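You operate a simulated robot arm through the tools that you are given. There is no shell and no other tool. Be economical: measure what you need, move in short steps, check, and stop when the job is done.

You are at the controls of a simulated two-armed robot. One attempt, no reset.

Task
Pick up the black backing roll from the end of the long table beside head one with one hand, pass it to the other hand and put it on the front of the long table.

Only the result counts: the job must be done as asked and must still hold three seconds after the hand-in. Knocking over, shifting, dropping, spilling or breaking anything else fails it.

Robot
Two 7-joint arms with two-finger parallel grippers on one trunk, on a base that drives. Base frame: it is fixed to the floor where the robot stands at the start and does not move with it; the origin is under the middle of the robot, x ahead of it, y to its left, z up; the surface under the hand at the start is at about z = 0.82. Units: m, rad, N and s.
The left shoulder is at the start at [0.062, 0.199, 1.079], the right one opposite. With the tool pointing down near the work surface each hand reaches from about 0.3 to 0.72 m from the robot's upright axis, wherever it stands, measured 20 degrees to its own side. Places, roughly: front of the long table [0.5, -1.7, 0.8]. Payload 1.57 kg a hand.
The TCP of each hand is the grasp point between the finger pads, 0.03 m short of the fingertips. In the tool frame z runs along the fingers and y along their closing line. The gripper opens to 0.11 m. The fingers are 0.024 m wide and 0.012 m thick; the gripper's body (0.048 by 0.112 m) begins 0.078 m behind the TCP.
Orientation is told as [roll, pitch, yaw] about the base's x, y, z axes, in that order, counted from this pose: with the fingers straight down and closing along the base's y, the tool's x points along the base's -x, its y along +y and its z along -z.

Tools
- The arms move only by the tool drive_tool. It takes "left_rows", "right_rows" or both (then of equal length, played together; a hand with none holds still); each is a list of rows, each a list of 7 numbers: the finger opening in m, from 0 to 0.11, then the shift along the base's x, y, z in units of 20 mm (1.0 is 20 mm), then the turn, a rotation vector about the base's x, y, z in units of 5 degrees (1.0 is 5 degrees). In form: [[claw, x, y, z, ax, ay, az], ...]. A call has 1 to 8 rows; each row shifts and turns the commanded pose from where the row before left it. A call with a number of a shift or a turn outside -1 to 1 is refused whole. Each row takes 0.2 s and may step no farther than 0.05 m and 0.15 rad from the row before; otherwise, or with a gripper value out of range, the whole call is refused. Where a pose cannot be reached the arm comes as near as it can. A force on the tool above 40 N (or 10 N above the force at the start of the call, whichever is more), or a blocked arm, ends the call early, and 0.2 s more pass. Each finger travels about 0.072 m/s and halts on what it meets, pressing with about 23 N; the grip force reading is that of the motor and also rises with nothing between the fingers. The clock runs only during rows and for 0.2 s after the last one: add rows that do not move to give the fingers time. It gives the time, the measured TCP pose, the force on the tool (base axes), the opening and the grip force at its end, in the units of the frame above (readings bear some noise), with the torque about the TCP (base axes, N m) and any sound that the robot's microphone picked up.
- Cameras (640 x 400 px; columns grow to the right, rows downward): "scene" is now at [0.1031, -0.0059, 1.6681]; the picture's right is [-0.04, -1.00, 0.00], its down [-0.85, 0.03, -0.53] and it looks along [0.53, -0.02, -0.85] (base axes); focal length 272 px, centre (320, 200). "left" rides on the left gripper at [0.07, -0.016, -0.141] in its tool frame; the picture's right is [0.23, 0.97, 0.00], its down [-0.85, 0.20, -0.48] and it looks along [-0.47, 0.11, 0.88] (tool axes); focal length 222 px, centre (320, 200). "right" rides on the right gripper at [0.07, 0.016, -0.141] in its tool frame; the picture's right is [-0.23, 0.97, 0.00], its down [-0.85, -0.20, -0.48] and it looks along [-0.47, -0.11, 0.88] (tool axes); focal length 222 px, centre (320, 200). There is no depth. A picture from a camera that has moved, and an enlarged one, comes with that camera's place and axes in the base frame and with its lens. The place of the scene camera against the robot may be out by one fixed shift of up to 0.018 m in any direction.
- capture(camera): a new picture of that camera. It takes no simulated time.
- move_column(by): slides the trunk up (or, below 0, down) by that many m; the arms and the scene camera ride with it, the base frame stays. It gives what a move gives, with no picture.
- drive_base(legs): drives the robot by 1 to 6 legs, each [ahead, left, turn to the left] in m, m and rad, along the robot's own axes; the way and the turn of a leg run together, so that a leg with both is an arc; at most 1.5 m and 3.142 rad a leg. The arms and the cameras ride along, it lands a little off, and it stops where it bumps. It gives what a move gives.
- aim_head(pan, tilt): turns the head with the scene camera to pan (to the left, within 1.501 rad either way) and tilt (down, from -0.506 to 1.204), counted from straight ahead of the robot. It gives what a move gives.
- inspect(camera, box): a new picture of the part [left, top, right, bottom] of that camera's present view, enlarged. It takes no simulated time.
- sign_off(): hands the job in; it is judged then, once.

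Go step by step. Nothing tells you exact positions but the pictures and the camera data: compare them with the known pose of the tool, close in by small moves and look again before you grip or let go. The budget is 120 turns and 88 pictures, counting those below and the enlarged ones. Unless the task says otherwise, let go and move clear before handing in, and close with one line.

The tools are called by a JSON object that holds its "op" and its "data". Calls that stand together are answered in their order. drive_tool: Moves the arms, as the interface text tells. Its arguments: {"type":"object","properties":{"left_rows":{"type":"array","items":{"type":"array","items":{"type":"number"}}},"right_rows":{"type":"array","items":{"type":"array","items":{"type":"number"}}}},"required":[]} The other tools are called the same way: move_column (by) slides the trunk up or down; drive_base (legs) drives the base; aim_head (pan, tilt) turns the head that bears the scene camera; capture (camera) takes a picture; inspect (camera, box) takes an enlarged picture of a part of a camera's view; sign_off () hands the job in.

At the start:

```text
clock: 0.0
left_position: [0.4649, 0.4511, 1.1147]
left_tcp_rot: [-0.002, 0.001, 0.001]
left_ft_force: [-0.3, 0.5, -0.2]
left_torque: [-0.03, 0.03, 0.01]
left_opening: 0.1098
left_gripper_force: 0.1
right_position: [0.3773, -0.0476, 1.0709]
right_tcp_rot: [0.0, 0.001, 0.001]
right_ft_force: [0.0, -0.2, 0.3]
right_torque: [-0.02, 0.0, 0.02]
right_opening: 0.1101
right_gripper_force: 0.1
trunk travel left (down, up): [-0.675, 0.315]
robot x, y, heading: [0.0023, -0.0044, -0.002]
head pan, tilt: [-0.038, 1.016]
```

scene: 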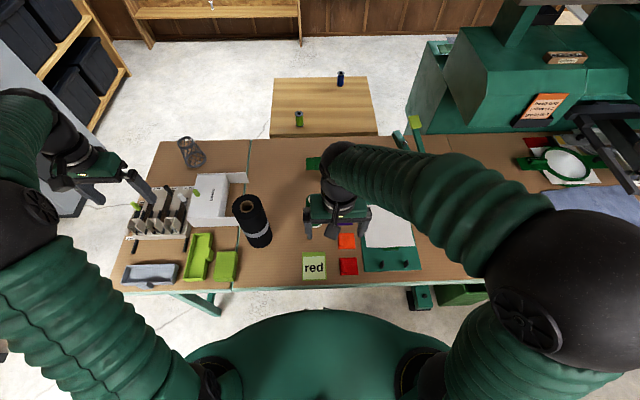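
right: 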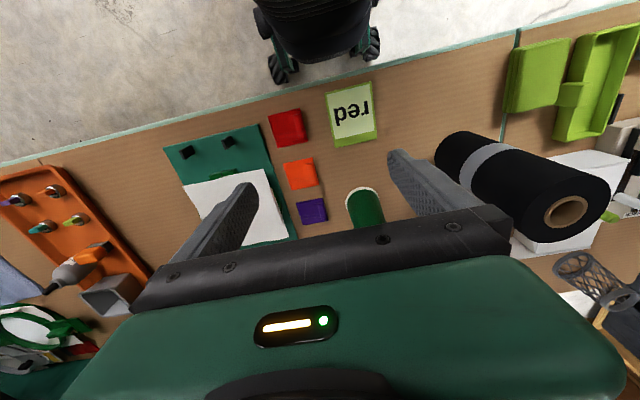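
left: 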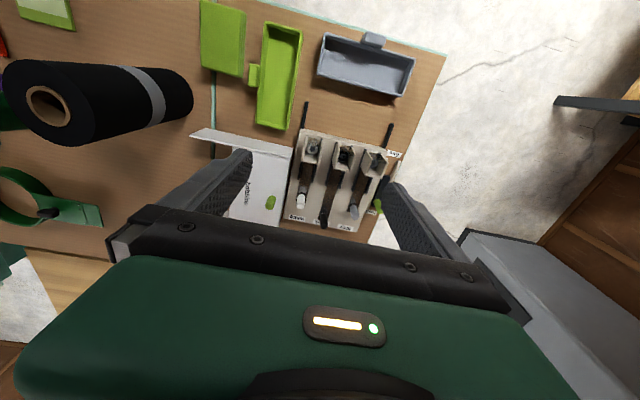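

I see a black upright roll on the near table's left part; I need to make sure which table is the long one and where head one is. I'll look around with the head first.

{"op": "aim_head", "data": {"pan": -0.9, "tilt": 0.7}}

{"op": "capture", "data": {"camera": "scene"}}

{"op": "aim_head", "data": {"pan": -1.5, "tilt": 0.5}}

{"op": "capture", "data": {"camera": "scene"}}

{"op": "aim_head", "data": {"pan": 0, "tilt": 0.5}}

{"op": "capture", "data": {"camera": "scene"}}

```text
clock: 1.2
left_position: [0.4631, 0.4514, 1.1156]
left_tcp_rot: [0.001, 0.0, 0.0]
left_ft_force: [-1.2, -0.9, 0.4]
left_torque: [-0.04, -0.02, 0.0]
left_opening: 0.1099
left_gripper_force: 0.1
right_position: [0.3766, -0.0483, 1.07]
right_tcp_rot: [0.002, 0.0, 0.0]
right_ft_force: [0.8, 0.1, 0.0]
right_torque: [-0.05, 0.03, 0.01]
right_opening: 0.1101
right_gripper_force: 0.2
trunk travel left (down, up): [-0.675, 0.315]
robot x, y, heading: [0.0017, 0.0033, 0.001]
head pan, tilt: [-0.901, 0.7]
```

```text
84 pictures are left
camera scene: at [0.0874, -0.0699, 1.6927], right [-0.78, -0.62, 0.0], down [-0.4, 0.5, -0.76], along [0.47, -0.6, -0.64], focal length 272 px, centre (320, 200)
```

scene: 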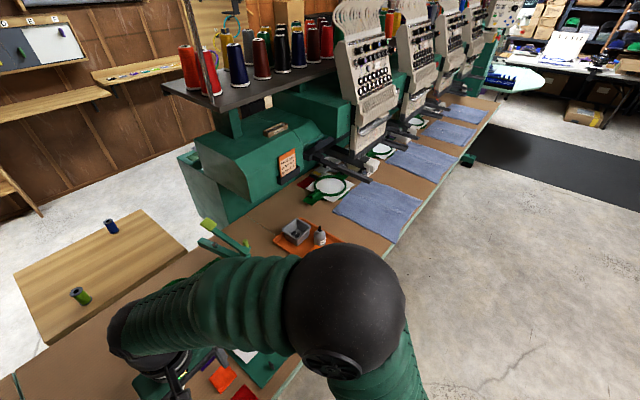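

```text
clock: 2.2
left_position: [0.4638, 0.4511, 1.1157]
left_tcp_rot: [0.0, 0.002, 0.0]
left_ft_force: [0.2, -0.2, 0.1]
left_torque: [0.0, 0.01, -0.01]
left_opening: 0.1099
left_gripper_force: 0.1
right_position: [0.3775, -0.048, 1.0696]
right_tcp_rot: [0.0, 0.001, 0.001]
right_ft_force: [0.1, -0.4, 0.7]
right_torque: [0.03, 0.01, -0.01]
right_opening: 0.1101
right_gripper_force: 0.0
trunk travel left (down, up): [-0.675, 0.315]
robot x, y, heading: [-0.0008, 0.0006, 0.002]
head pan, tilt: [-1.499, 0.499]
```

```text
83 pictures are left
camera scene: at [0.041, -0.0941, 1.7105], right [-1.0, -0.07, 0.0], down [-0.04, 0.48, -0.88], along [0.06, -0.88, -0.48], focal length 272 px, centre (320, 200)
```

scene: 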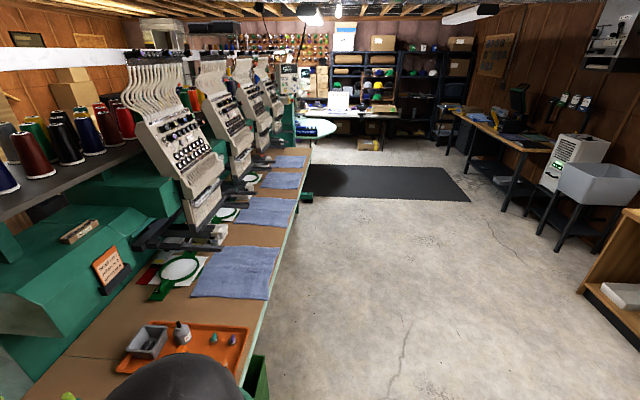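

```text
clock: 3.8
left_position: [0.4633, 0.4509, 1.1156]
left_tcp_rot: [-0.002, 0.0, -0.001]
left_ft_force: [-0.5, 0.3, 0.6]
left_torque: [0.02, -0.01, -0.01]
left_opening: 0.1099
left_gripper_force: 0.0
right_position: [0.3773, -0.0486, 1.0696]
right_tcp_rot: [0.002, 0.0, 0.0]
right_ft_force: [-0.8, 0.3, 0.7]
right_torque: [0.01, 0.02, 0.03]
right_opening: 0.1097
right_gripper_force: 0.0
trunk travel left (down, up): [-0.675, 0.315]
robot x, y, heading: [0.005, -0.0024, 0.002]
head pan, tilt: [0.0, 0.499]
```

```text
82 pictures are left
camera scene: at [0.1255, -0.0033, 1.7103], right [0.0, -1.0, 0.0], down [-0.48, 0.0, -0.88], along [0.88, 0.0, -0.48], focal length 272 px, centre (320, 200)
```

scene: 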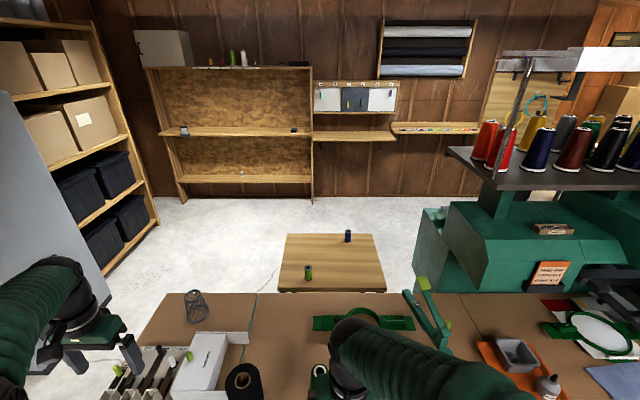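

The long table is the one before me, running off along -y; the roll stands upright at roughly [0.49, 0.19], about 0.2 m tall. I plan to grip it from above with the left hand, and take it over low from the front with the right one. Measuring it better now.

{"op": "aim_head", "data": {"pan": 0.3, "tilt": 0.95}}

{"op": "capture", "data": {"camera": "scene"}}

{"op": "inspect", "data": {"camera": "left", "box": [0, 0, 320, 200]}}

{"op": "inspect", "data": {"camera": "right", "box": [320, 80, 640, 280]}}

```text
clock: 4.7
left_position: [0.4641, 0.4509, 1.1151]
left_tcp_rot: [-0.001, -0.001, -0.001]
left_ft_force: [-0.1, -0.6, 0.0]
left_torque: [0.03, -0.03, -0.03]
left_opening: 0.1103
left_gripper_force: 0.0
right_position: [0.3767, -0.0488, 1.07]
right_tcp_rot: [0.001, 0.001, 0.0]
right_ft_force: [-0.1, 0.4, 0.3]
right_torque: [-0.01, 0.03, 0.0]
right_opening: 0.1098
right_gripper_force: 0.2
trunk travel left (down, up): [-0.675, 0.315]
robot x, y, heading: [0.0011, 0.0031, 0.002]
head pan, tilt: [0.3, 0.949]
```

```text
81 pictures are left
camera scene: at [0.1039, 0.0182, 1.6728], right [0.3, -0.96, 0.0], down [-0.78, -0.24, -0.58], along [0.56, 0.17, -0.81], focal length 272 px, centre (320, 200)
```

scene: 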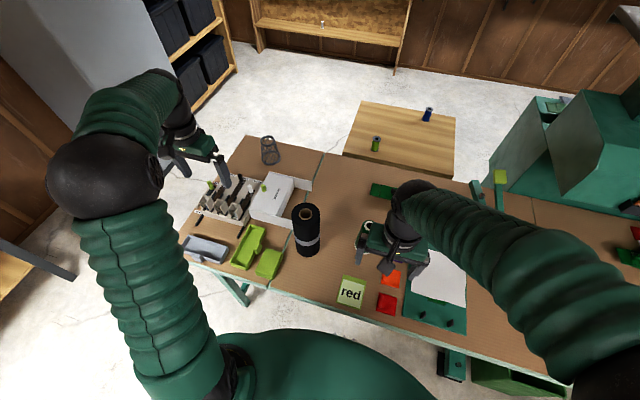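

```text
2.00 times, centred on (160, 100) of left
camera zoom: at [0.393, 0.4348, 1.2564], right [-0.23, 0.97, 0.0], down [0.86, 0.2, 0.48], along [0.47, 0.11, -0.88], focal length 444 px, centre (640, 400)
```

zoom: 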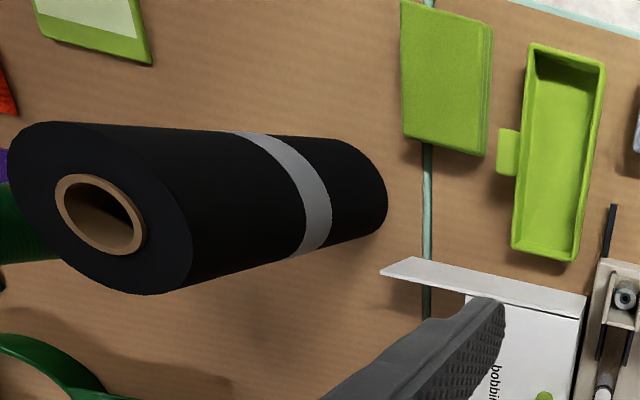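

```text
2.00 times, centred on (480, 180) of right
camera zoom: at [0.3082, -0.0315, 1.2116], right [0.23, 0.97, 0.0], down [0.86, -0.2, 0.48], along [0.47, -0.11, -0.88], focal length 444 px, centre (0, 240)
```

zoom: 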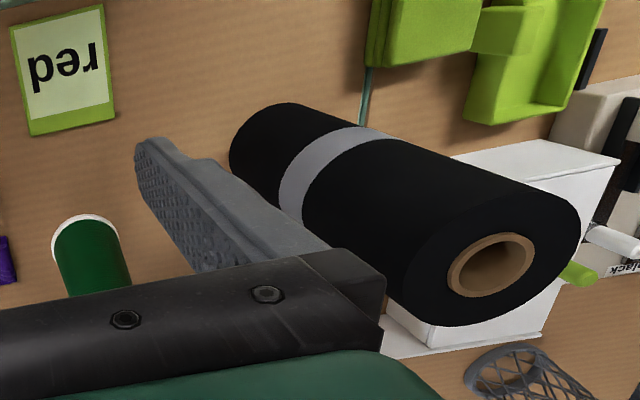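

The two hand cameras agree: the roll's top centre is at about [0.479, 0.179, 1.019], diameter about 0.087 m. I move the left hand above it, and the right one aside.

{"op": "drive_tool", "data": {"left_rows": [[0.11, 0.1, -0.97, 0.2, 0, 0, 0], [0.11, 0.1, -0.97, 0.2, 0, 0, 0], [0.11, 0.1, -0.97, 0, 0, 0, 0], [0.11, 0.1, -0.97, 0, 0, 0, 0], [0.11, 0.1, -0.97, 0, 0, 0, 0], [0.11, 0.1, -0.97, 0, 0, 0, 0], [0.11, 0.1, -0.97, 0, 0, 0, 0]], "right_rows": [[0.11, 0, -1, 0.5, 0, 0, 0], [0.11, 0, -1, 0.5, 0, 0, 0], [0.11, 0, -1, 0, 0, 0, 0], [0.11, 0, -1, 0, 0, 0, 0], [0.11, 0, -1, 0, 0, 0, 0], [0.11, 0, -1, 0, 0, 0, 0], [0.11, 0, 0, 0, 0, 0, 0]]}}

{"op": "drive_tool", "data": {"left_rows": [[0.11, 0, -0.97, 0, 0, 0, 0], [0.11, 0, -0.97, 0, 0, 0, 0], [0.11, 0, -0.97, 0, 0, 0, 0], [0.11, 0, -0.97, 0, 0, 0, 0], [0.11, 0, -0.97, 0, 0, 0, 0], [0.11, 0, -0.97, 0, 0, 0, 0], [0.11, 0, -0.97, 0, 0, 0, 0]]}}

{"op": "capture", "data": {"camera": "left"}}

{"op": "capture", "data": {"camera": "scene"}}

```text
clock: 6.3
left_position: [0.4776, 0.3139, 1.1236]
left_tcp_rot: [0.003, -0.001, 0.001]
left_ft_force: [0.5, 1.2, 0.2]
left_torque: [0.03, -0.04, 0.0]
left_opening: 0.1097
left_gripper_force: 0.1
right_position: [0.3765, -0.1698, 1.0894]
right_tcp_rot: [0.001, 0.0, -0.002]
right_ft_force: [0.1, 0.0, -0.5]
right_torque: [-0.03, 0.04, 0.01]
right_opening: 0.1101
right_gripper_force: 0.0
trunk travel left (down, up): [-0.675, 0.315]
robot x, y, heading: [-0.0003, -0.0016, -0.003]
head pan, tilt: [0.3, 0.949]
```

```text
clock: 7.9
left_position: [0.4764, 0.1768, 1.1235]
left_tcp_rot: [0.0, 0.001, 0.0]
left_ft_force: [0.3, 0.1, 1.4]
left_torque: [-0.01, -0.01, 0.01]
left_opening: 0.1101
left_gripper_force: 0.0
right_position: [0.3768, -0.1709, 1.0897]
right_tcp_rot: [0.0, -0.002, -0.001]
right_ft_force: [0.3, 0.9, -0.2]
right_torque: [0.01, -0.01, 0.0]
right_opening: 0.1099
right_gripper_force: 0.1
trunk travel left (down, up): [-0.675, 0.315]
robot x, y, heading: [-0.0, -0.0018, -0.004]
head pan, tilt: [0.3, 0.949]
```

```text
78 pictures are left
camera left: at [0.4064, 0.1608, 1.2651], right [-0.23, 0.97, 0.0], down [0.86, 0.2, 0.48], along [0.47, 0.11, -0.88], focal length 222 px, centre (320, 200)
```

left: 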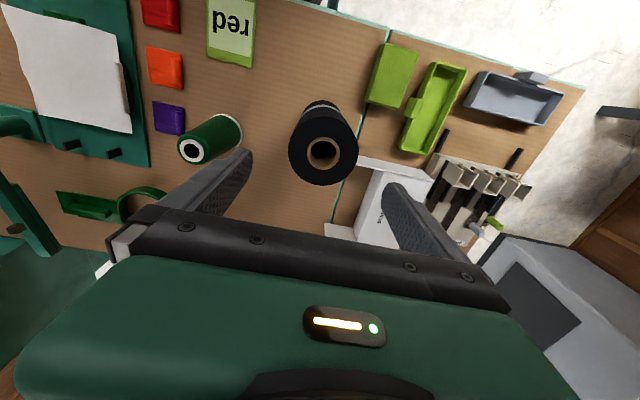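

```text
77 pictures are left
camera scene: at [0.1037, 0.0152, 1.6728], right [0.3, -0.96, 0.0], down [-0.78, -0.24, -0.58], along [0.55, 0.17, -0.81], focal length 272 px, centre (320, 200)
```

scene: 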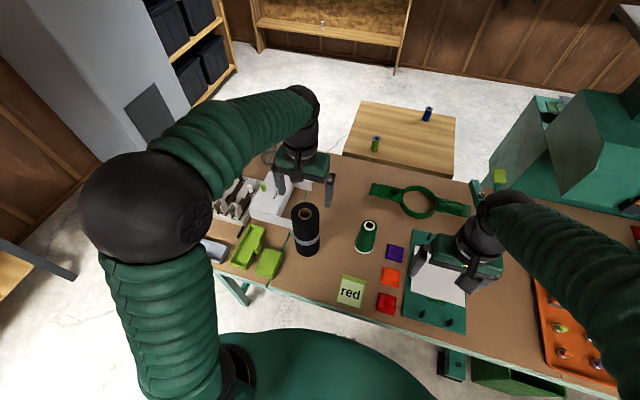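

The roll's core is 4 mm to the left of the TCP line and its diameter reads about 0.08 m, so it fits. Lowering to about 0.045 m below the top rim.

{"op": "drive_tool", "data": {"left_rows": [[0.11, 0, 0.2, -0.9, 0, 0, 0], [0.11, 0, 0, -0.95, 0, 0, 0], [0.11, 0, 0, -0.95, 0, 0, 0], [0.11, 0, 0, -0.95, 0, 0, 0], [0.11, 0, 0, -0.95, 0, 0, 0], [0.11, 0, 0, -0.95, 0, 0, 0], [0.11, 0, 0, -0.95, 0, 0, 0], [0.11, 0, 0, -0.9, 0, 0, 0]]}}

{"op": "capture", "data": {"camera": "left"}}

{"op": "inspect", "data": {"camera": "scene", "box": [220, 140, 380, 240]}}

```text
clock: 9.7
left_position: [0.4784, 0.1823, 0.9736]
left_tcp_rot: [0.001, 0.001, 0.0]
left_ft_force: [0.5, -0.1, 0.3]
left_torque: [-0.02, 0.03, 0.01]
left_opening: 0.11
left_gripper_force: 0.0
right_position: [0.3777, -0.1697, 1.0903]
right_tcp_rot: [0.001, 0.001, 0.0]
right_ft_force: [-0.9, 0.0, 0.9]
right_torque: [0.01, -0.01, 0.0]
right_opening: 0.1101
right_gripper_force: 0.1
trunk travel left (down, up): [-0.675, 0.315]
robot x, y, heading: [0.0001, -0.0037, -0.001]
head pan, tilt: [0.3, 0.949]
```

```text
76 pictures are left
camera left: at [0.4068, 0.1659, 1.1144], right [-0.23, 0.97, 0.0], down [0.86, 0.2, 0.48], along [0.47, 0.11, -0.88], focal length 222 px, centre (320, 200)
```

left: 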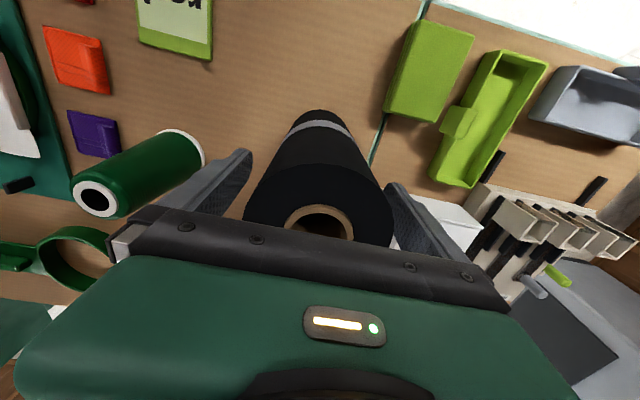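

```text
4.00 times, centred on (300, 190) of scene
camera zoom: at [0.1047, 0.0162, 1.6728], right [0.3, -0.96, 0.0], down [-0.78, -0.24, -0.58], along [0.55, 0.17, -0.81], focal length 1089 px, centre (400, 240)
```

zoom: 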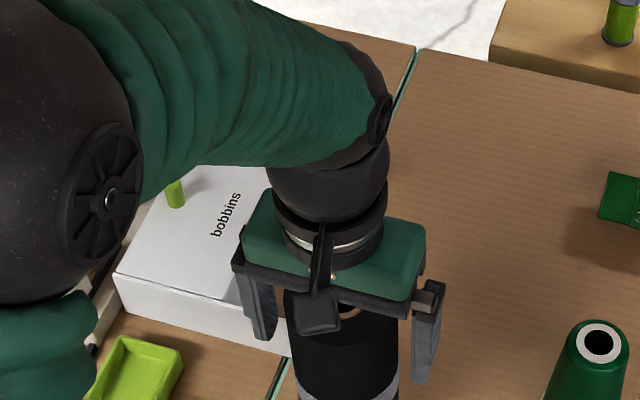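

The roll sits between the fingers, a few mm nearer to me; I nudge back and close.

{"op": "drive_tool", "data": {"left_rows": [[0.11, -0.25, 0, 0, 0, 0, 0], [0.07, 0, 0, 0, 0, 0, 0], [0.05, 0, 0, 0, 0, 0, 0], [0.05, 0, 0, 0, 0, 0, 0], [0.05, 0, 0, 0, 0, 0, 0]]}}

{"op": "capture", "data": {"camera": "left"}}

```text
clock: 10.9
left_position: [0.4728, 0.1819, 0.9736]
left_tcp_rot: [0.001, 0.001, -0.001]
left_ft_force: [0.3, -1.2, 0.2]
left_torque: [-0.13, -0.11, -0.04]
left_opening: 0.0796
left_gripper_force: 23.3
right_position: [0.3771, -0.1711, 1.0905]
right_tcp_rot: [0.001, -0.001, -0.001]
right_ft_force: [0.6, -0.2, -0.2]
right_torque: [0.01, 0.02, -0.02]
right_opening: 0.11
right_gripper_force: 0.2
trunk travel left (down, up): [-0.675, 0.315]
robot x, y, heading: [0.0017, -0.0044, 0.001]
head pan, tilt: [0.3, 0.949]
```

```text
74 pictures are left
camera left: at [0.4016, 0.1656, 1.115], right [-0.23, 0.97, 0.0], down [0.86, 0.2, 0.48], along [0.47, 0.11, -0.88], focal length 222 px, centre (320, 200)
```

left: 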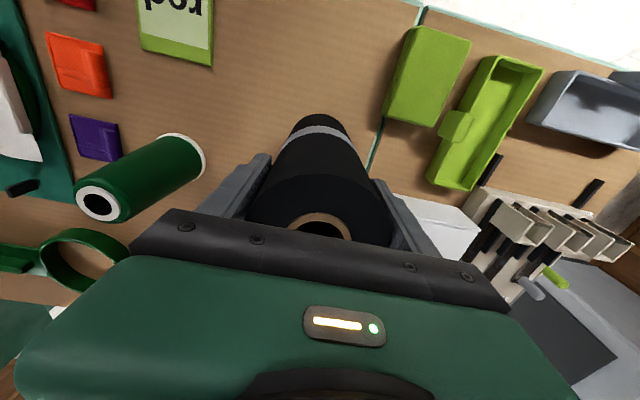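

Gripped at 0.080 m. Lifting straight up.

{"op": "drive_tool", "data": {"left_rows": [[0.05, 0, 0, 0.3, 0, 0, 0], [0.05, 0, 0, 0.6, 0, 0, 0], [0.05, 0, 0, 1, 0, 0, 0], [0.05, 0, 0, 1, 0, 0, 0], [0.05, 0, 0, 1, 0, 0, 0], [0.05, 0, 0, 1, 0, 0, 0], [0.05, 0, 0, 1, 0, 0, 0], [0.05, 0, 0, 1, 0, 0, 0]]}}

{"op": "capture", "data": {"camera": "scene"}}

```text
clock: 12.7
left_position: [0.4724, 0.183, 1.1117]
left_tcp_rot: [0.002, 0.0, 0.0]
left_ft_force: [-0.3, -0.7, -3.6]
left_torque: [-0.01, 0.01, -0.02]
left_opening: 0.0797
left_gripper_force: 23.2
right_position: [0.3766, -0.1698, 1.0907]
right_tcp_rot: [0.001, 0.001, 0.0]
right_ft_force: [-0.3, -0.6, 0.3]
right_torque: [-0.03, -0.02, 0.02]
right_opening: 0.1099
right_gripper_force: 0.1
trunk travel left (down, up): [-0.675, 0.315]
robot x, y, heading: [-0.0041, 0.0036, -0.001]
head pan, tilt: [0.3, 0.949]
```

```text
73 pictures are left
camera scene: at [0.1037, 0.0162, 1.6728], right [0.3, -0.96, 0.0], down [-0.78, -0.24, -0.58], along [0.55, 0.17, -0.81], focal length 272 px, centre (320, 200)
```

scene: 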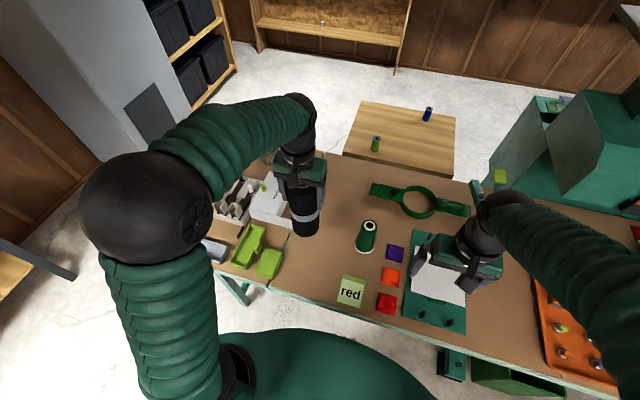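

Lifted cleanly, about 0.37 kg. Next, the left hand carries the roll to about [0.58, 0.05], while the right hand begins tilting forward off to the right.

{"op": "drive_tool", "data": {"left_rows": [[0.05, 0, 0, 0.7, 0, 0, 0], [0.05, 0, 0, 0.7, 0, 0, 0], [0.05, 0.9, -0.8, 0.6, 0, 0, 0], [0.05, 0.9, -0.9, 0, 0, 0, 0], [0.05, 0.9, -0.9, 0, 0, 0, 0], [0.05, 0.9, -0.9, 0, 0, 0, 0], [0.05, 0.9, -0.9, 0, 0, 0, 0], [0.05, 0.9, -0.9, 0, 0, 0, 0]], "right_rows": [[0.11, 0.8, -0.5, 0, 0, -1, 0], [0.11, 0.8, -0.5, 0, 0, -1, 0], [0.11, 0.8, -0.5, 0, 0, -1, 0], [0.11, 0.8, -0.5, 0, 0, -1, 0], [0.11, 0.8, 0, 0, 0, -1, 0], [0.11, 0.8, 0, 0, 0, -1, 0], [0.11, 0.8, 0, 0, 0, -1, 0], [0.11, 0.8, 0, 0, 0, -1, 0]]}}

{"op": "drive_tool", "data": {"right_rows": [[0.11, 0, 0, 0, 0, -1, 0], [0.11, 0, 0, 0, 0, -1, 0], [0.11, 0, 0, 0, 0, -1, 0], [0.11, 0, 0, 0, 0, -1, 0], [0.11, 0, 0, 0, 0, -1, 0], [0.11, 0, 0, 0, 0, -1, 0]]}}

{"op": "drive_tool", "data": {"right_rows": [[0.11, 0, 0, 0, 0, 0, 1], [0.11, 0, 0, 0, 0, 0, 1], [0.11, 0, 0, 0, 0, 0, 1], [0.11, 0, 0, 0, 0, 0, 1], [0.11, 0, 0, 0, 0, 0, 1], [0.11, 0, 0, 0, 0, 0, 1], [0.11, 0, 0, 0, 0, 0, 1]]}}

{"op": "capture", "data": {"camera": "scene"}}

{"op": "capture", "data": {"camera": "right"}}

```text
clock: 14.5
left_position: [0.582, 0.0746, 1.1504]
left_tcp_rot: [0.002, 0.001, 0.001]
left_ft_force: [0.4, 0.2, -3.8]
left_torque: [0.01, 0.01, 0.0]
left_opening: 0.0797
left_gripper_force: 23.1
right_position: [0.506, -0.2105, 1.0895]
right_tcp_rot: [0.003, -0.699, -0.001]
right_ft_force: [0.4, -0.3, -0.3]
right_torque: [-0.02, 0.0, 0.0]
right_opening: 0.1101
right_gripper_force: 0.0
trunk travel left (down, up): [-0.675, 0.315]
robot x, y, heading: [0.0021, -0.0009, 0.001]
head pan, tilt: [0.3, 0.949]
```

```text
clock: 15.9
left_position: [0.5804, 0.0742, 1.1502]
left_tcp_rot: [0.003, 0.003, 0.001]
left_ft_force: [0.0, 0.4, -3.4]
left_torque: [0.0, 0.03, 0.02]
left_opening: 0.0795
left_gripper_force: 22.6
right_position: [0.5364, -0.2132, 1.0866]
right_tcp_rot: [0.005, -1.221, -0.005]
right_ft_force: [-0.7, -0.5, 1.2]
right_torque: [-0.01, 0.02, -0.01]
right_opening: 0.11
right_gripper_force: 0.1
right hand out of reach, approached as far as the arm can: row 1, 4, 5, 6
trunk travel left (down, up): [-0.675, 0.315]
robot x, y, heading: [-0.0024, -0.0004, 0.005]
head pan, tilt: [0.3, 0.949]
```

```text
clock: 17.5
left_position: [0.5807, 0.0739, 1.1506]
left_tcp_rot: [0.002, 0.003, 0.0]
left_ft_force: [-0.1, 0.3, -3.4]
left_torque: [-0.03, 0.0, -0.03]
left_opening: 0.0797
left_gripper_force: 23.1
right_position: [0.5352, -0.2139, 1.0858]
right_tcp_rot: [0.006, -1.223, 0.608]
right_ft_force: [-0.5, -0.4, -0.2]
right_torque: [0.0, 0.02, 0.0]
right_opening: 0.1101
right_gripper_force: 0.0
trunk travel left (down, up): [-0.675, 0.315]
robot x, y, heading: [0.0009, 0.0038, 0.003]
head pan, tilt: [0.3, 0.949]
```

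```text
72 pictures are left
camera scene: at [0.1058, 0.0136, 1.6727], right [0.3, -0.96, 0.0], down [-0.78, -0.24, -0.58], along [0.55, 0.17, -0.81], focal length 272 px, centre (320, 200)
```

scene: 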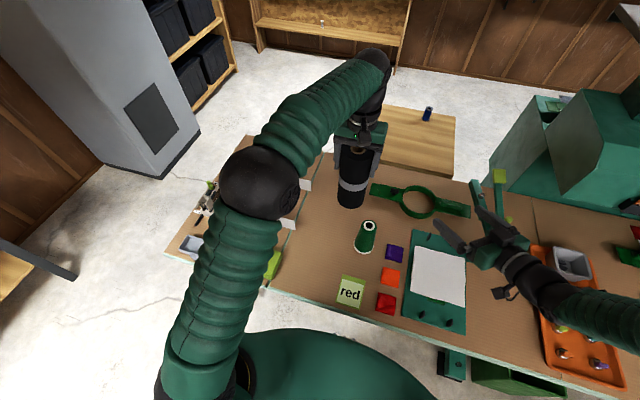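

```text
71 pictures are left
camera right: at [0.3985, -0.2893, 1.0697], right [-0.5, 0.84, 0.22], down [-0.01, -0.26, 0.97], along [0.87, 0.48, 0.14], focal length 222 px, centre (320, 200)
```

right: 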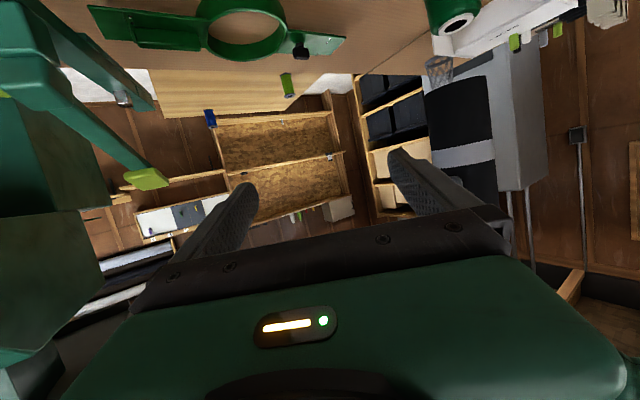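

The right hand is tilted 70° and yawed 35°. I yaw it a further 20° and bring it to a staging point 0.12 m short of the roll's axis, low on the roll.

{"op": "drive_tool", "data": {"right_rows": [[0.11, -0.15, 0.5, -0.3, 0, 0, 1], [0.11, -0.15, 0.5, -0.3, 0, 0, 1], [0.11, -0.15, 1, -0.3, 0, 0, 1], [0.11, -0.15, 1, -0.3, 0, 0, 1], [0.11, -0.15, 1, -0.3, 0, 0, 0], [0.11, -0.15, 1, -0.3, 0, 0, 0], [0.11, -0.15, 1, 0, 0, 0, 0], [0.11, -0.15, 1, 0, 0, 0, 0]]}}

{"op": "drive_tool", "data": {"right_rows": [[0.11, 0, 0.8, 0, 0, 0, 0], [0.11, 0, 0.8, 0, 0, 0, 0], [0.11, 0, 0.6, 0, 0, 0, 0]]}}

{"op": "capture", "data": {"camera": "scene"}}

{"op": "capture", "data": {"camera": "right"}}

```text
clock: 19.3
left_position: [0.5803, 0.0761, 1.1518]
left_tcp_rot: [0.001, 0.001, 0.0]
left_ft_force: [-0.5, -0.9, -3.5]
left_torque: [-0.03, 0.01, -0.01]
left_opening: 0.0797
left_gripper_force: 22.9
right_position: [0.5114, -0.0706, 1.0507]
right_tcp_rot: [0.002, -1.221, 0.956]
right_ft_force: [0.0, -0.1, 0.3]
right_torque: [-0.02, 0.02, -0.01]
right_opening: 0.1098
right_gripper_force: 0.0
trunk travel left (down, up): [-0.675, 0.315]
robot x, y, heading: [0.0013, -0.0018, 0.004]
head pan, tilt: [0.3, 0.949]
```

```text
clock: 20.1
left_position: [0.5816, 0.0766, 1.1511]
left_tcp_rot: [0.0, -0.001, 0.001]
left_ft_force: [-0.8, 0.2, -3.7]
left_torque: [0.02, 0.04, 0.01]
left_opening: 0.0798
left_gripper_force: 23.0
right_position: [0.5104, -0.0267, 1.0522]
right_tcp_rot: [0.002, -1.223, 0.958]
right_ft_force: [-0.1, -0.6, -0.7]
right_torque: [-0.01, -0.03, 0.0]
right_opening: 0.11
right_gripper_force: 0.1
trunk travel left (down, up): [-0.675, 0.315]
robot x, y, heading: [0.0025, -0.0001, -0.003]
head pan, tilt: [0.3, 0.949]
```

```text
70 pictures are left
camera scene: at [0.1058, 0.016, 1.6727], right [0.3, -0.96, 0.0], down [-0.78, -0.24, -0.58], along [0.55, 0.17, -0.81], focal length 272 px, centre (320, 200)
```

scene: 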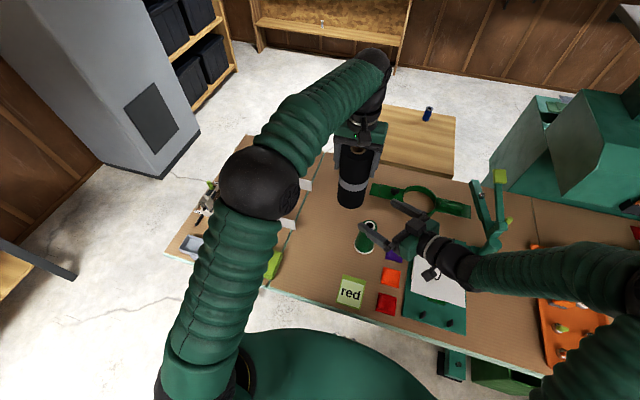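

```text
69 pictures are left
camera right: at [0.4084, -0.1455, 1.0345], right [-0.75, 0.62, 0.21], down [0.07, -0.24, 0.97], along [0.65, 0.74, 0.14], focal length 222 px, centre (320, 200)
```

right: 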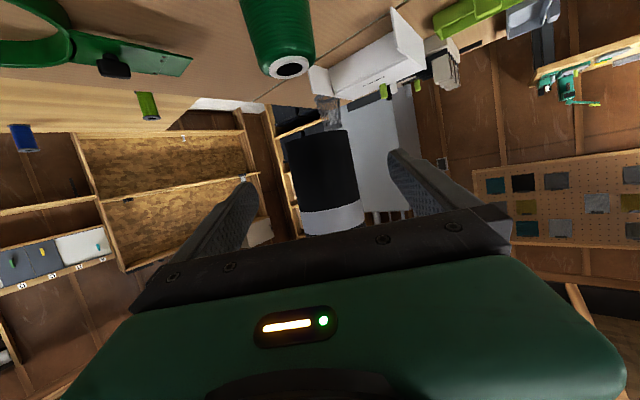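

The roll is centred between the right fingers. Advancing along the finger direction to the roll's axis.

{"op": "drive_tool", "data": {"right_rows": [[0.11, 0.485, 0.7, 0, 0, 0, 0], [0.11, 0.485, 0.7, 0, 0, 0, 0], [0.11, 0.485, 0.7, 0, 0, 0, 0], [0.11, 0.485, 0.7, 0, 0, 0, 0], [0.11, 0.485, 0.7, 0, 0, 0, 0], [0.11, 0.485, 0.7, 0, 0, 0, 0], [0.11, 0.485, 0.7, 0, 0, 0, 0]]}}

{"op": "capture", "data": {"camera": "right"}}

{"op": "inspect", "data": {"camera": "scene", "box": [280, 100, 440, 250]}}

```text
clock: 21.7
left_position: [0.5812, 0.0762, 1.151]
left_tcp_rot: [-0.001, 0.001, 0.0]
left_ft_force: [-0.8, -0.2, -3.8]
left_torque: [-0.02, 0.05, 0.02]
left_opening: 0.0797
left_gripper_force: 22.5
right_position: [0.5793, 0.0713, 1.0504]
right_tcp_rot: [0.005, -1.223, 0.956]
right_ft_force: [-0.5, -0.2, 0.2]
right_torque: [-0.01, -0.06, 0.02]
right_opening: 0.1102
right_gripper_force: 0.0
trunk travel left (down, up): [-0.675, 0.315]
robot x, y, heading: [0.0008, -0.0024, -0.002]
head pan, tilt: [0.3, 0.949]
```

```text
68 pictures are left
camera right: at [0.4766, -0.0471, 1.0337], right [-0.75, 0.62, 0.21], down [0.07, -0.24, 0.97], along [0.65, 0.74, 0.14], focal length 222 px, centre (320, 200)
```

right: 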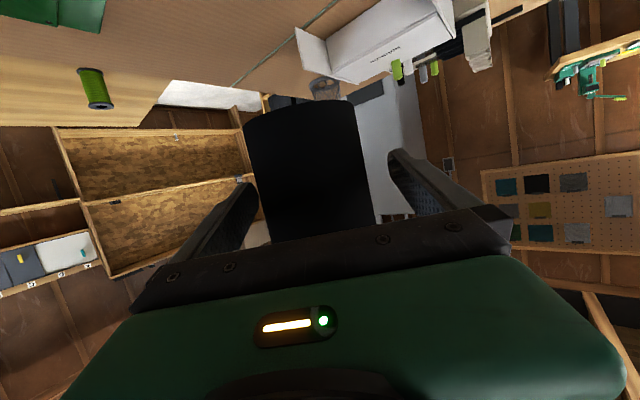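

```text
2.67 times, centred on (360, 175) of scene
camera zoom: at [0.1067, 0.0165, 1.6726], right [0.3, -0.96, 0.0], down [-0.78, -0.24, -0.58], along [0.55, 0.17, -0.82], focal length 726 px, centre (213, 267)
```

zoom: 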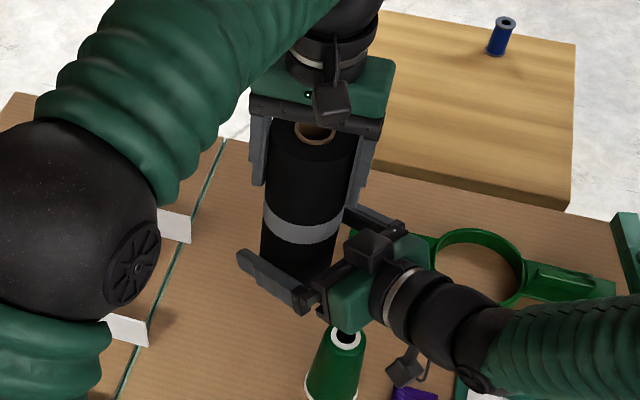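

The roll is about 6 mm toward the image left of the right hand's centre; I correct that and then close the right hand.

{"op": "drive_tool", "data": {"right_rows": [[0.11, 0.22, -0.18, 0, 0, 0, 0], [0.11, 0, 0, 0, 0, 0, 0]]}}

{"op": "capture", "data": {"camera": "right"}}

```text
clock: 22.3
left_position: [0.5813, 0.075, 1.1522]
left_tcp_rot: [0.001, 0.001, 0.001]
left_ft_force: [-0.5, -1.3, -3.6]
left_torque: [0.01, 0.03, 0.01]
left_opening: 0.0796
left_gripper_force: 23.2
right_position: [0.5834, 0.0674, 1.0505]
right_tcp_rot: [0.005, -1.221, 0.954]
right_ft_force: [-0.2, -0.7, 0.3]
right_torque: [0.03, 0.02, 0.0]
right_opening: 0.1101
right_gripper_force: 0.0
trunk travel left (down, up): [-0.675, 0.315]
robot x, y, heading: [-0.0015, -0.0006, 0.001]
head pan, tilt: [0.3, 0.949]
```

```text
66 pictures are left
camera right: at [0.4811, -0.0518, 1.0336], right [-0.75, 0.62, 0.22], down [0.07, -0.24, 0.97], along [0.65, 0.74, 0.14], focal length 222 px, centre (320, 200)
```

right: 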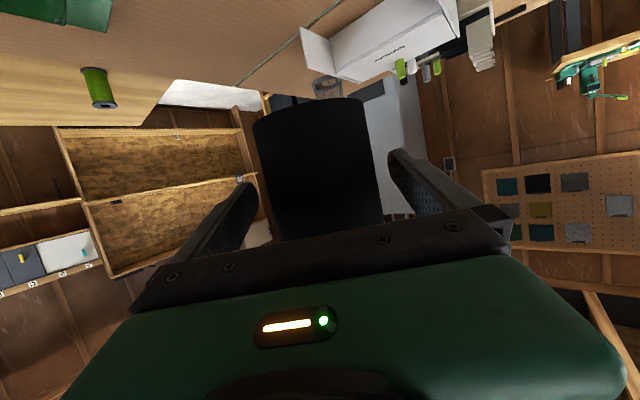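

Centred now. Closing the right hand.

{"op": "drive_tool", "data": {"right_rows": [[0.09, 0, 0, 0, 0, 0, 0], [0.08, 0, 0, 0, 0, 0, 0], [0.05, 0, 0, 0, 0, 0, 0], [0.05, 0, 0, 0, 0, 0, 0], [0.05, 0, 0, 0, 0, 0, 0]]}}

{"op": "capture", "data": {"camera": "right"}}

```text
clock: 23.5
left_position: [0.5814, 0.0754, 1.1517]
left_tcp_rot: [-0.001, -0.001, 0.0]
left_ft_force: [9.2, -3.7, -5.2]
left_torque: [-0.08, -0.45, 0.17]
left_opening: 0.0794
left_gripper_force: 23.1
right_position: [0.583, 0.0685, 1.0504]
right_tcp_rot: [0.003, -1.222, 0.96]
right_ft_force: [-9.7, 3.5, 1.6]
right_torque: [-0.29, -0.52, -0.11]
right_opening: 0.079
right_gripper_force: 22.6
trunk travel left (down, up): [-0.675, 0.315]
robot x, y, heading: [0.0032, 0.0003, -0.003]
head pan, tilt: [0.3, 0.949]
```

```text
65 pictures are left
camera right: at [0.4805, -0.0513, 1.0337], right [-0.75, 0.62, 0.21], down [0.07, -0.24, 0.97], along [0.65, 0.75, 0.14], focal length 222 px, centre (320, 200)
```

right: 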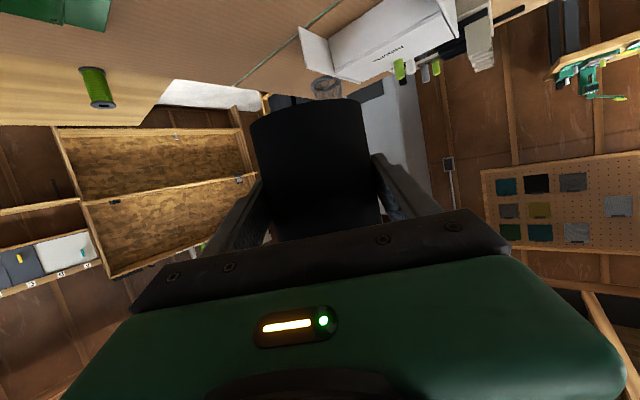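

Both hands hold it, with about 10 N of side strain between them; I ease the right hand back 3 mm before letting go with the left.

{"op": "drive_tool", "data": {"right_rows": [[0.05, -0.15, 0.07, 0, 0, 0, 0], [0.05, 0, 0, 0, 0, 0, 0]]}}

```text
clock: 24.1
left_position: [0.5803, 0.0749, 1.1495]
left_tcp_rot: [0.001, 0.005, -0.002]
left_ft_force: [-7.1, -4.7, -0.3]
left_torque: [-0.37, 0.1, -0.26]
left_opening: 0.0796
left_gripper_force: 22.6
right_position: [0.5805, 0.0677, 1.0504]
right_tcp_rot: [0.006, -1.222, 0.952]
right_ft_force: [7.4, 3.8, 0.1]
right_torque: [-0.04, 0.68, 0.15]
right_opening: 0.0792
right_gripper_force: 22.9
trunk travel left (down, up): [-0.675, 0.315]
robot x, y, heading: [0.0003, 0.001, 0.001]
head pan, tilt: [0.3, 0.949]
```

{"op": "drive_tool", "data": {"right_rows": [[0.05, 0.06, 0.03, 0, 0, 0, 0], [0.05, 0, 0, 0, 0, 0, 0]]}}

```text
clock: 24.7
left_position: [0.5806, 0.0767, 1.1521]
left_tcp_rot: [0.001, 0.001, 0.0]
left_ft_force: [-6.5, -1.1, 0.7]
left_torque: [-0.39, 0.59, 0.25]
left_opening: 0.0797
left_gripper_force: 23.1
right_position: [0.5825, 0.0678, 1.0508]
right_tcp_rot: [0.004, -1.22, 0.956]
right_ft_force: [6.8, 1.0, -1.0]
right_torque: [0.26, 0.03, -0.24]
right_opening: 0.0789
right_gripper_force: 23.1
trunk travel left (down, up): [-0.675, 0.315]
robot x, y, heading: [0.0022, -0.0012, 0.001]
head pan, tilt: [0.3, 0.949]
```

Strain is small. Opening the left hand and then rising clear.

{"op": "drive_tool", "data": {"left_rows": [[0.088, 0, 0, 0, 0, 0, 0], [0.1, 0, 0, 0, 0, 0, 0], [0.11, 0, 0, 0, 0, 0, 0], [0.11, 0, 0, 0, 0, 0, 0]], "right_rows": [[0.05, 0, 0, 0, 0, 0, 0], [0.05, 0, 0, 0, 0, 0, 0], [0.05, 0, 0, 0, 0, 0, 0], [0.05, 0, 0, 0, 0, 0, 0]]}}

{"op": "capture", "data": {"camera": "left"}}

```text
clock: 25.7
left_position: [0.5809, 0.0765, 1.151]
left_tcp_rot: [0.001, 0.0, 0.0]
left_ft_force: [-0.4, 0.6, 0.1]
left_torque: [-0.01, 0.0, 0.02]
left_opening: 0.1097
left_gripper_force: 0.1
right_position: [0.5809, 0.0685, 1.0511]
right_tcp_rot: [0.004, -1.221, 0.956]
right_ft_force: [-0.1, 0.1, -0.2]
right_torque: [-0.06, 0.02, 0.0]
right_opening: 0.0789
right_gripper_force: 22.9
trunk travel left (down, up): [-0.675, 0.315]
robot x, y, heading: [0.0008, -0.0007, 0.003]
head pan, tilt: [0.3, 0.949]
```

```text
64 pictures are left
camera left: at [0.5102, 0.0597, 1.292], right [-0.23, 0.97, 0.0], down [0.86, 0.2, 0.48], along [0.47, 0.11, -0.88], focal length 222 px, centre (320, 200)
```

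left: 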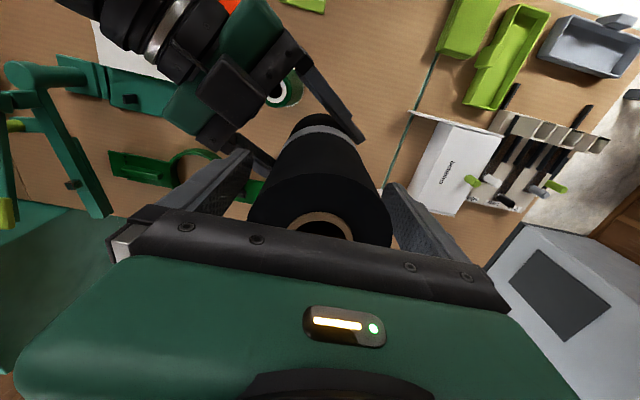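

{"op": "drive_tool", "data": {"left_rows": [[0.11, 0, 0, 0.4, 0, 0, 0], [0.11, 0, 0, 0.7, 0, 0, 0], [0.11, 0, 0, 1, 0, 0, 0], [0.11, 0, 0, 1, 0, 0, 0], [0.11, 0, 0, 1, 0, 0, 0]]}}

{"op": "capture", "data": {"camera": "scene"}}

```text
clock: 26.9
left_position: [0.581, 0.076, 1.235]
left_tcp_rot: [0.001, 0.001, 0.0]
left_ft_force: [-0.3, -0.9, 0.3]
left_torque: [0.01, -0.04, -0.03]
left_opening: 0.11
left_gripper_force: 0.1
right_position: [0.5811, 0.0692, 1.0509]
right_tcp_rot: [0.004, -1.222, 0.956]
right_ft_force: [0.3, 0.1, -0.4]
right_torque: [-0.02, 0.04, 0.01]
right_opening: 0.079
right_gripper_force: 23.0
trunk travel left (down, up): [-0.675, 0.315]
robot x, y, heading: [0.0018, -0.0045, 0.001]
head pan, tilt: [0.3, 0.949]
```

```text
63 pictures are left
camera scene: at [0.1063, 0.0157, 1.6726], right [0.3, -0.96, 0.0], down [-0.78, -0.24, -0.58], along [0.55, 0.17, -0.81], focal length 272 px, centre (320, 200)
```

scene: 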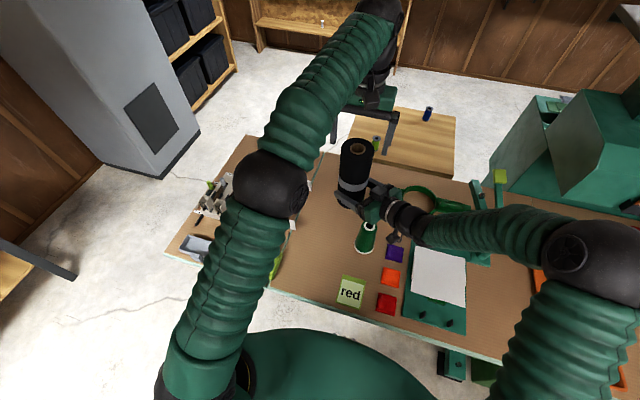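

The right hand has the roll alone now. I lift the left hand clear to its own side and raise the trunk before backing away from the table.

{"op": "drive_tool", "data": {"left_rows": [[0.11, 0, 0, 1, 0, 0, 0], [0.11, 0, 0, 1, 0, 0, 0], [0.11, -0.5, 1, 0, 0, 0, 0], [0.11, -0.5, 1, 0, 0, 0, 0], [0.11, -1, 1, 0, 0, 0, 0], [0.11, -1, 1, 0, 0, 0, 0], [0.11, -1, 1, 0, 0, 0, 0], [0.11, -1, 1, 0, 0, 0, 0]]}}

{"op": "move_column", "data": {"by": 0.12}}

{"op": "drive_base", "data": {"legs": [[-0.5, 0, 0]]}}

{"op": "aim_head", "data": {"pan": -0.6, "tilt": 0.6}}

{"op": "capture", "data": {"camera": "scene"}}

```text
clock: 28.7
left_position: [0.4761, 0.2034, 1.2653]
left_tcp_rot: [0.0, 0.002, -0.001]
left_ft_force: [-0.1, -1.0, 0.8]
left_torque: [-0.02, 0.03, -0.01]
left_opening: 0.1102
left_gripper_force: 0.0
left hand out of reach, approached as far as the arm can: row 2
right_position: [0.581, 0.07, 1.0516]
right_tcp_rot: [-0.002, -1.222, 0.96]
right_ft_force: [-0.4, 0.1, 0.6]
right_torque: [-0.03, 0.02, -0.03]
right_opening: 0.079
right_gripper_force: 23.0
trunk travel left (down, up): [-0.675, 0.315]
robot x, y, heading: [-0.0037, -0.0014, 0.003]
head pan, tilt: [0.3, 0.949]
```

```text
clock: 30.2
left_position: [0.4791, 0.2011, 1.3855]
left_tcp_rot: [0.0, 0.0, 0.0]
left_ft_force: [-0.4, -0.2, -0.7]
left_torque: [0.01, 0.05, 0.03]
left_opening: 0.1102
left_gripper_force: 0.0
right_position: [0.581, 0.07, 1.17]
right_tcp_rot: [0.003, -1.223, 0.956]
right_ft_force: [-0.6, 0.2, -3.4]
right_torque: [-0.03, -0.03, 0.02]
right_opening: 0.0791
right_gripper_force: 23.0
trunk travel left (down, up): [-0.795, 0.195]
robot x, y, heading: [0.0026, -0.0021, 0.0]
head pan, tilt: [0.3, 0.949]
```

```text
clock: 33.1
left_position: [-0.0158, 0.2015, 1.3838]
left_tcp_rot: [0.0, 0.005, -0.001]
left_ft_force: [-0.1, 0.0, -0.2]
left_torque: [-0.04, -0.02, 0.0]
left_opening: 0.11
left_gripper_force: 0.0
right_position: [0.0882, 0.0681, 1.1697]
right_tcp_rot: [0.006, -1.22, 0.952]
right_ft_force: [0.6, -0.3, -3.8]
right_torque: [-0.04, -0.01, 0.01]
right_opening: 0.0793
right_gripper_force: 23.8
trunk travel left (down, up): [-0.795, 0.195]
robot x, y, heading: [-0.4922, -0.0002, 0.003]
head pan, tilt: [0.3, 0.949]
```

```text
clock: 34.3
left_position: [-0.0188, 0.2013, 1.3861]
left_tcp_rot: [0.0, 0.0, -0.001]
left_ft_force: [0.3, 0.0, -0.8]
left_torque: [-0.04, -0.01, 0.0]
left_opening: 0.1103
left_gripper_force: 0.0
right_position: [0.085, 0.0692, 1.1716]
right_tcp_rot: [0.0, -1.221, 0.956]
right_ft_force: [-0.6, -0.6, -2.9]
right_torque: [-0.03, 0.01, -0.01]
right_opening: 0.0792
right_gripper_force: 22.6
trunk travel left (down, up): [-0.795, 0.195]
robot x, y, heading: [-0.4974, 0.0014, -0.004]
head pan, tilt: [-0.6, 0.6]
```

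```text
62 pictures are left
camera scene: at [-0.3857, -0.0547, 1.821], right [-0.57, -0.82, 0.0], down [-0.47, 0.32, -0.82], along [0.68, -0.47, -0.57], focal length 272 px, centre (320, 200)
```

scene: 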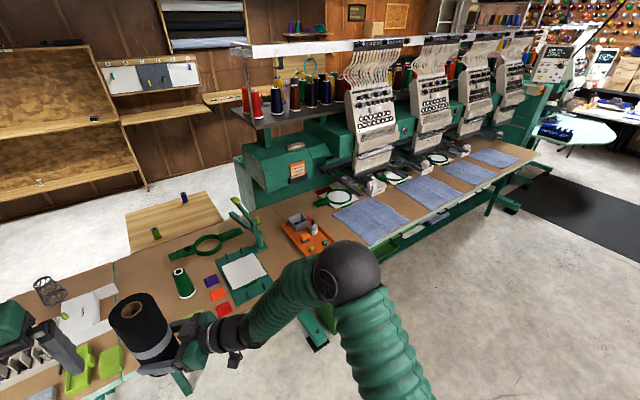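

The roll rides safely and everything on the table still stands. I now drive sideways to the right toward y = -1.7, then look at the table front.

{"op": "drive_base", "data": {"legs": [[0, -1.4, 0]]}}

{"op": "aim_head", "data": {"pan": -0.3, "tilt": 0.6}}

{"op": "capture", "data": {"camera": "scene"}}

```text
clock: 41.3
left_position: [-0.0267, -1.209, 1.3864]
left_tcp_rot: [-0.003, -0.001, -0.011]
left_ft_force: [0.1, 0.0, -0.1]
left_torque: [-0.01, -0.03, -0.01]
left_opening: 0.1099
left_gripper_force: 0.1
right_position: [0.0756, -1.3452, 1.1724]
right_tcp_rot: [-0.003, -1.222, 0.95]
right_ft_force: [0.1, -0.6, -3.7]
right_torque: [-0.02, -0.02, 0.02]
right_opening: 0.0793
right_gripper_force: 23.6
trunk travel left (down, up): [-0.795, 0.195]
robot x, y, heading: [-0.504, -1.4056, -0.013]
head pan, tilt: [-0.6, 0.6]
```

```text
clock: 42.1
left_position: [-0.0297, -1.2118, 1.387]
left_tcp_rot: [-0.001, -0.003, -0.012]
left_ft_force: [-1.2, 0.4, 0.4]
left_torque: [0.03, 0.02, 0.0]
left_opening: 0.1099
left_gripper_force: 0.1
right_position: [0.0734, -1.3452, 1.1731]
right_tcp_rot: [-0.003, -1.222, 0.954]
right_ft_force: [-0.7, -1.3, -3.6]
right_torque: [-0.02, 0.04, -0.01]
right_opening: 0.0791
right_gripper_force: 23.3
trunk travel left (down, up): [-0.795, 0.195]
robot x, y, heading: [-0.5052, -1.408, -0.012]
head pan, tilt: [-0.3, 0.6]
```

```text
61 pictures are left
camera scene: at [-0.3844, -1.4396, 1.821], right [-0.31, -0.95, 0.0], down [-0.54, 0.17, -0.82], along [0.78, -0.25, -0.57], focal length 272 px, centre (320, 200)
```

scene: 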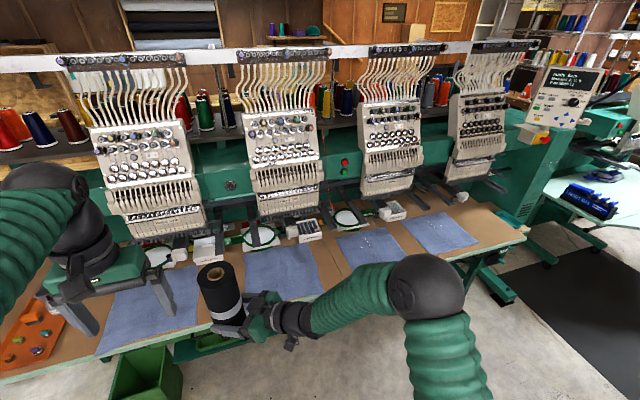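

The gap between the second and third cloths lies at about [0.45, -1.77]. Before approaching I turn the right hand to point straight ahead, still in free space.

{"op": "drive_tool", "data": {"right_rows": [[0.05, 0.1, -0.96, 0, 0, 0, -0.79], [0.05, 0.1, -0.96, 0, 0, 0, -0.79], [0.05, 0.1, -0.96, 0, 0, 0, -0.79], [0.05, 0.1, -0.96, 0, 0, 0, -0.79], [0.05, 0.1, -0.96, 0, 0, 0, -0.79], [0.05, 0.1, -0.96, 0, 0, 0, -0.79], [0.05, 0.1, -0.96, 0, 0, 0, -0.79]]}}

{"op": "drive_tool", "data": {"right_rows": [[0.05, 0.1, -0.96, 0, 0, 0, -0.79], [0.05, 0.1, -0.96, 0, 0, 0, -0.79], [0.05, 0.1, -0.96, 0, 0, 0, -0.79], [0.05, 0.1, -0.96, 0, 0, 0, -0.79], [0.05, 0.1, -0.96, 0, 0, 0, -0.79], [0.05, 0.1, -0.96, 0, 0, 0, -0.79], [0.05, 0.1, -0.96, 0, 0, 0, -0.79]]}}

{"op": "capture", "data": {"camera": "scene"}}

{"op": "capture", "data": {"camera": "right"}}

```text
clock: 43.7
left_position: [-0.029, -1.213, 1.3867]
left_tcp_rot: [0.0, -0.002, -0.011]
left_ft_force: [0.0, -0.1, 0.2]
left_torque: [0.0, 0.01, 0.04]
left_opening: 0.1097
left_gripper_force: 0.2
right_position: [0.088, -1.481, 1.172]
right_tcp_rot: [-0.004, -1.222, 0.467]
right_ft_force: [-0.5, -0.4, -3.1]
right_torque: [-0.02, 0.07, 0.0]
right_opening: 0.0796
right_gripper_force: 22.7
trunk travel left (down, up): [-0.795, 0.195]
robot x, y, heading: [-0.506, -1.4085, -0.014]
head pan, tilt: [-0.3, 0.6]
```

```text
clock: 45.3
left_position: [-0.0294, -1.2116, 1.3875]
left_tcp_rot: [0.003, -0.001, -0.012]
left_ft_force: [-0.7, -0.1, -0.9]
left_torque: [0.0, 0.0, 0.02]
left_opening: 0.1098
left_gripper_force: 0.1
right_position: [0.1004, -1.6154, 1.1716]
right_tcp_rot: [-0.005, -1.223, -0.014]
right_ft_force: [-0.2, 0.3, -3.0]
right_torque: [0.0, 0.05, 0.02]
right_opening: 0.0794
right_gripper_force: 22.8
trunk travel left (down, up): [-0.795, 0.195]
robot x, y, heading: [-0.5062, -1.4091, -0.009]
head pan, tilt: [-0.3, 0.6]
```

```text
60 pictures are left
camera scene: at [-0.3847, -1.4414, 1.821], right [-0.31, -0.95, 0.0], down [-0.54, 0.17, -0.82], along [0.78, -0.25, -0.57], focal length 272 px, centre (320, 200)
```

scene: 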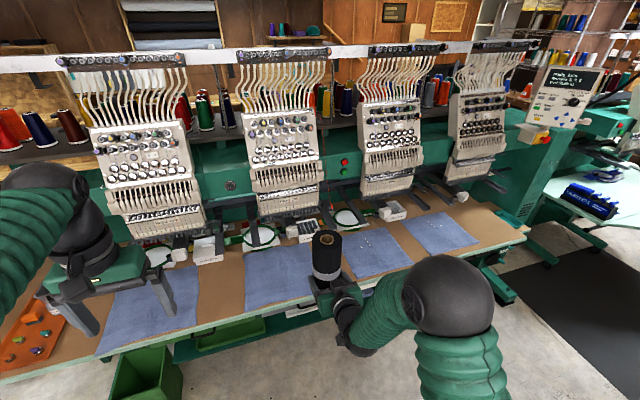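

```text
59 pictures are left
camera right: at [-0.0544, -1.5965, 1.1546], right [0.1, 0.97, 0.21], down [-0.16, -0.19, 0.97], along [0.98, -0.13, 0.14], focal length 222 px, centre (320, 200)
```

right: 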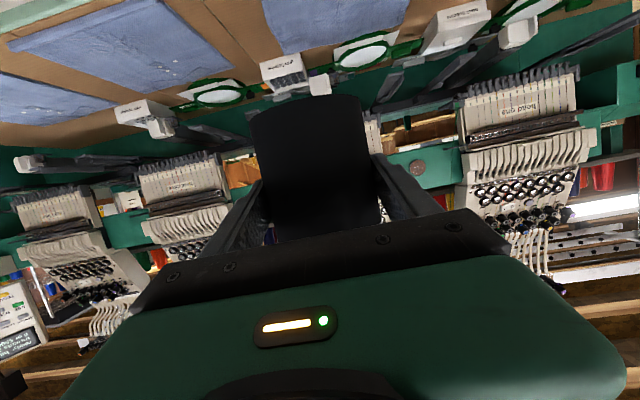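

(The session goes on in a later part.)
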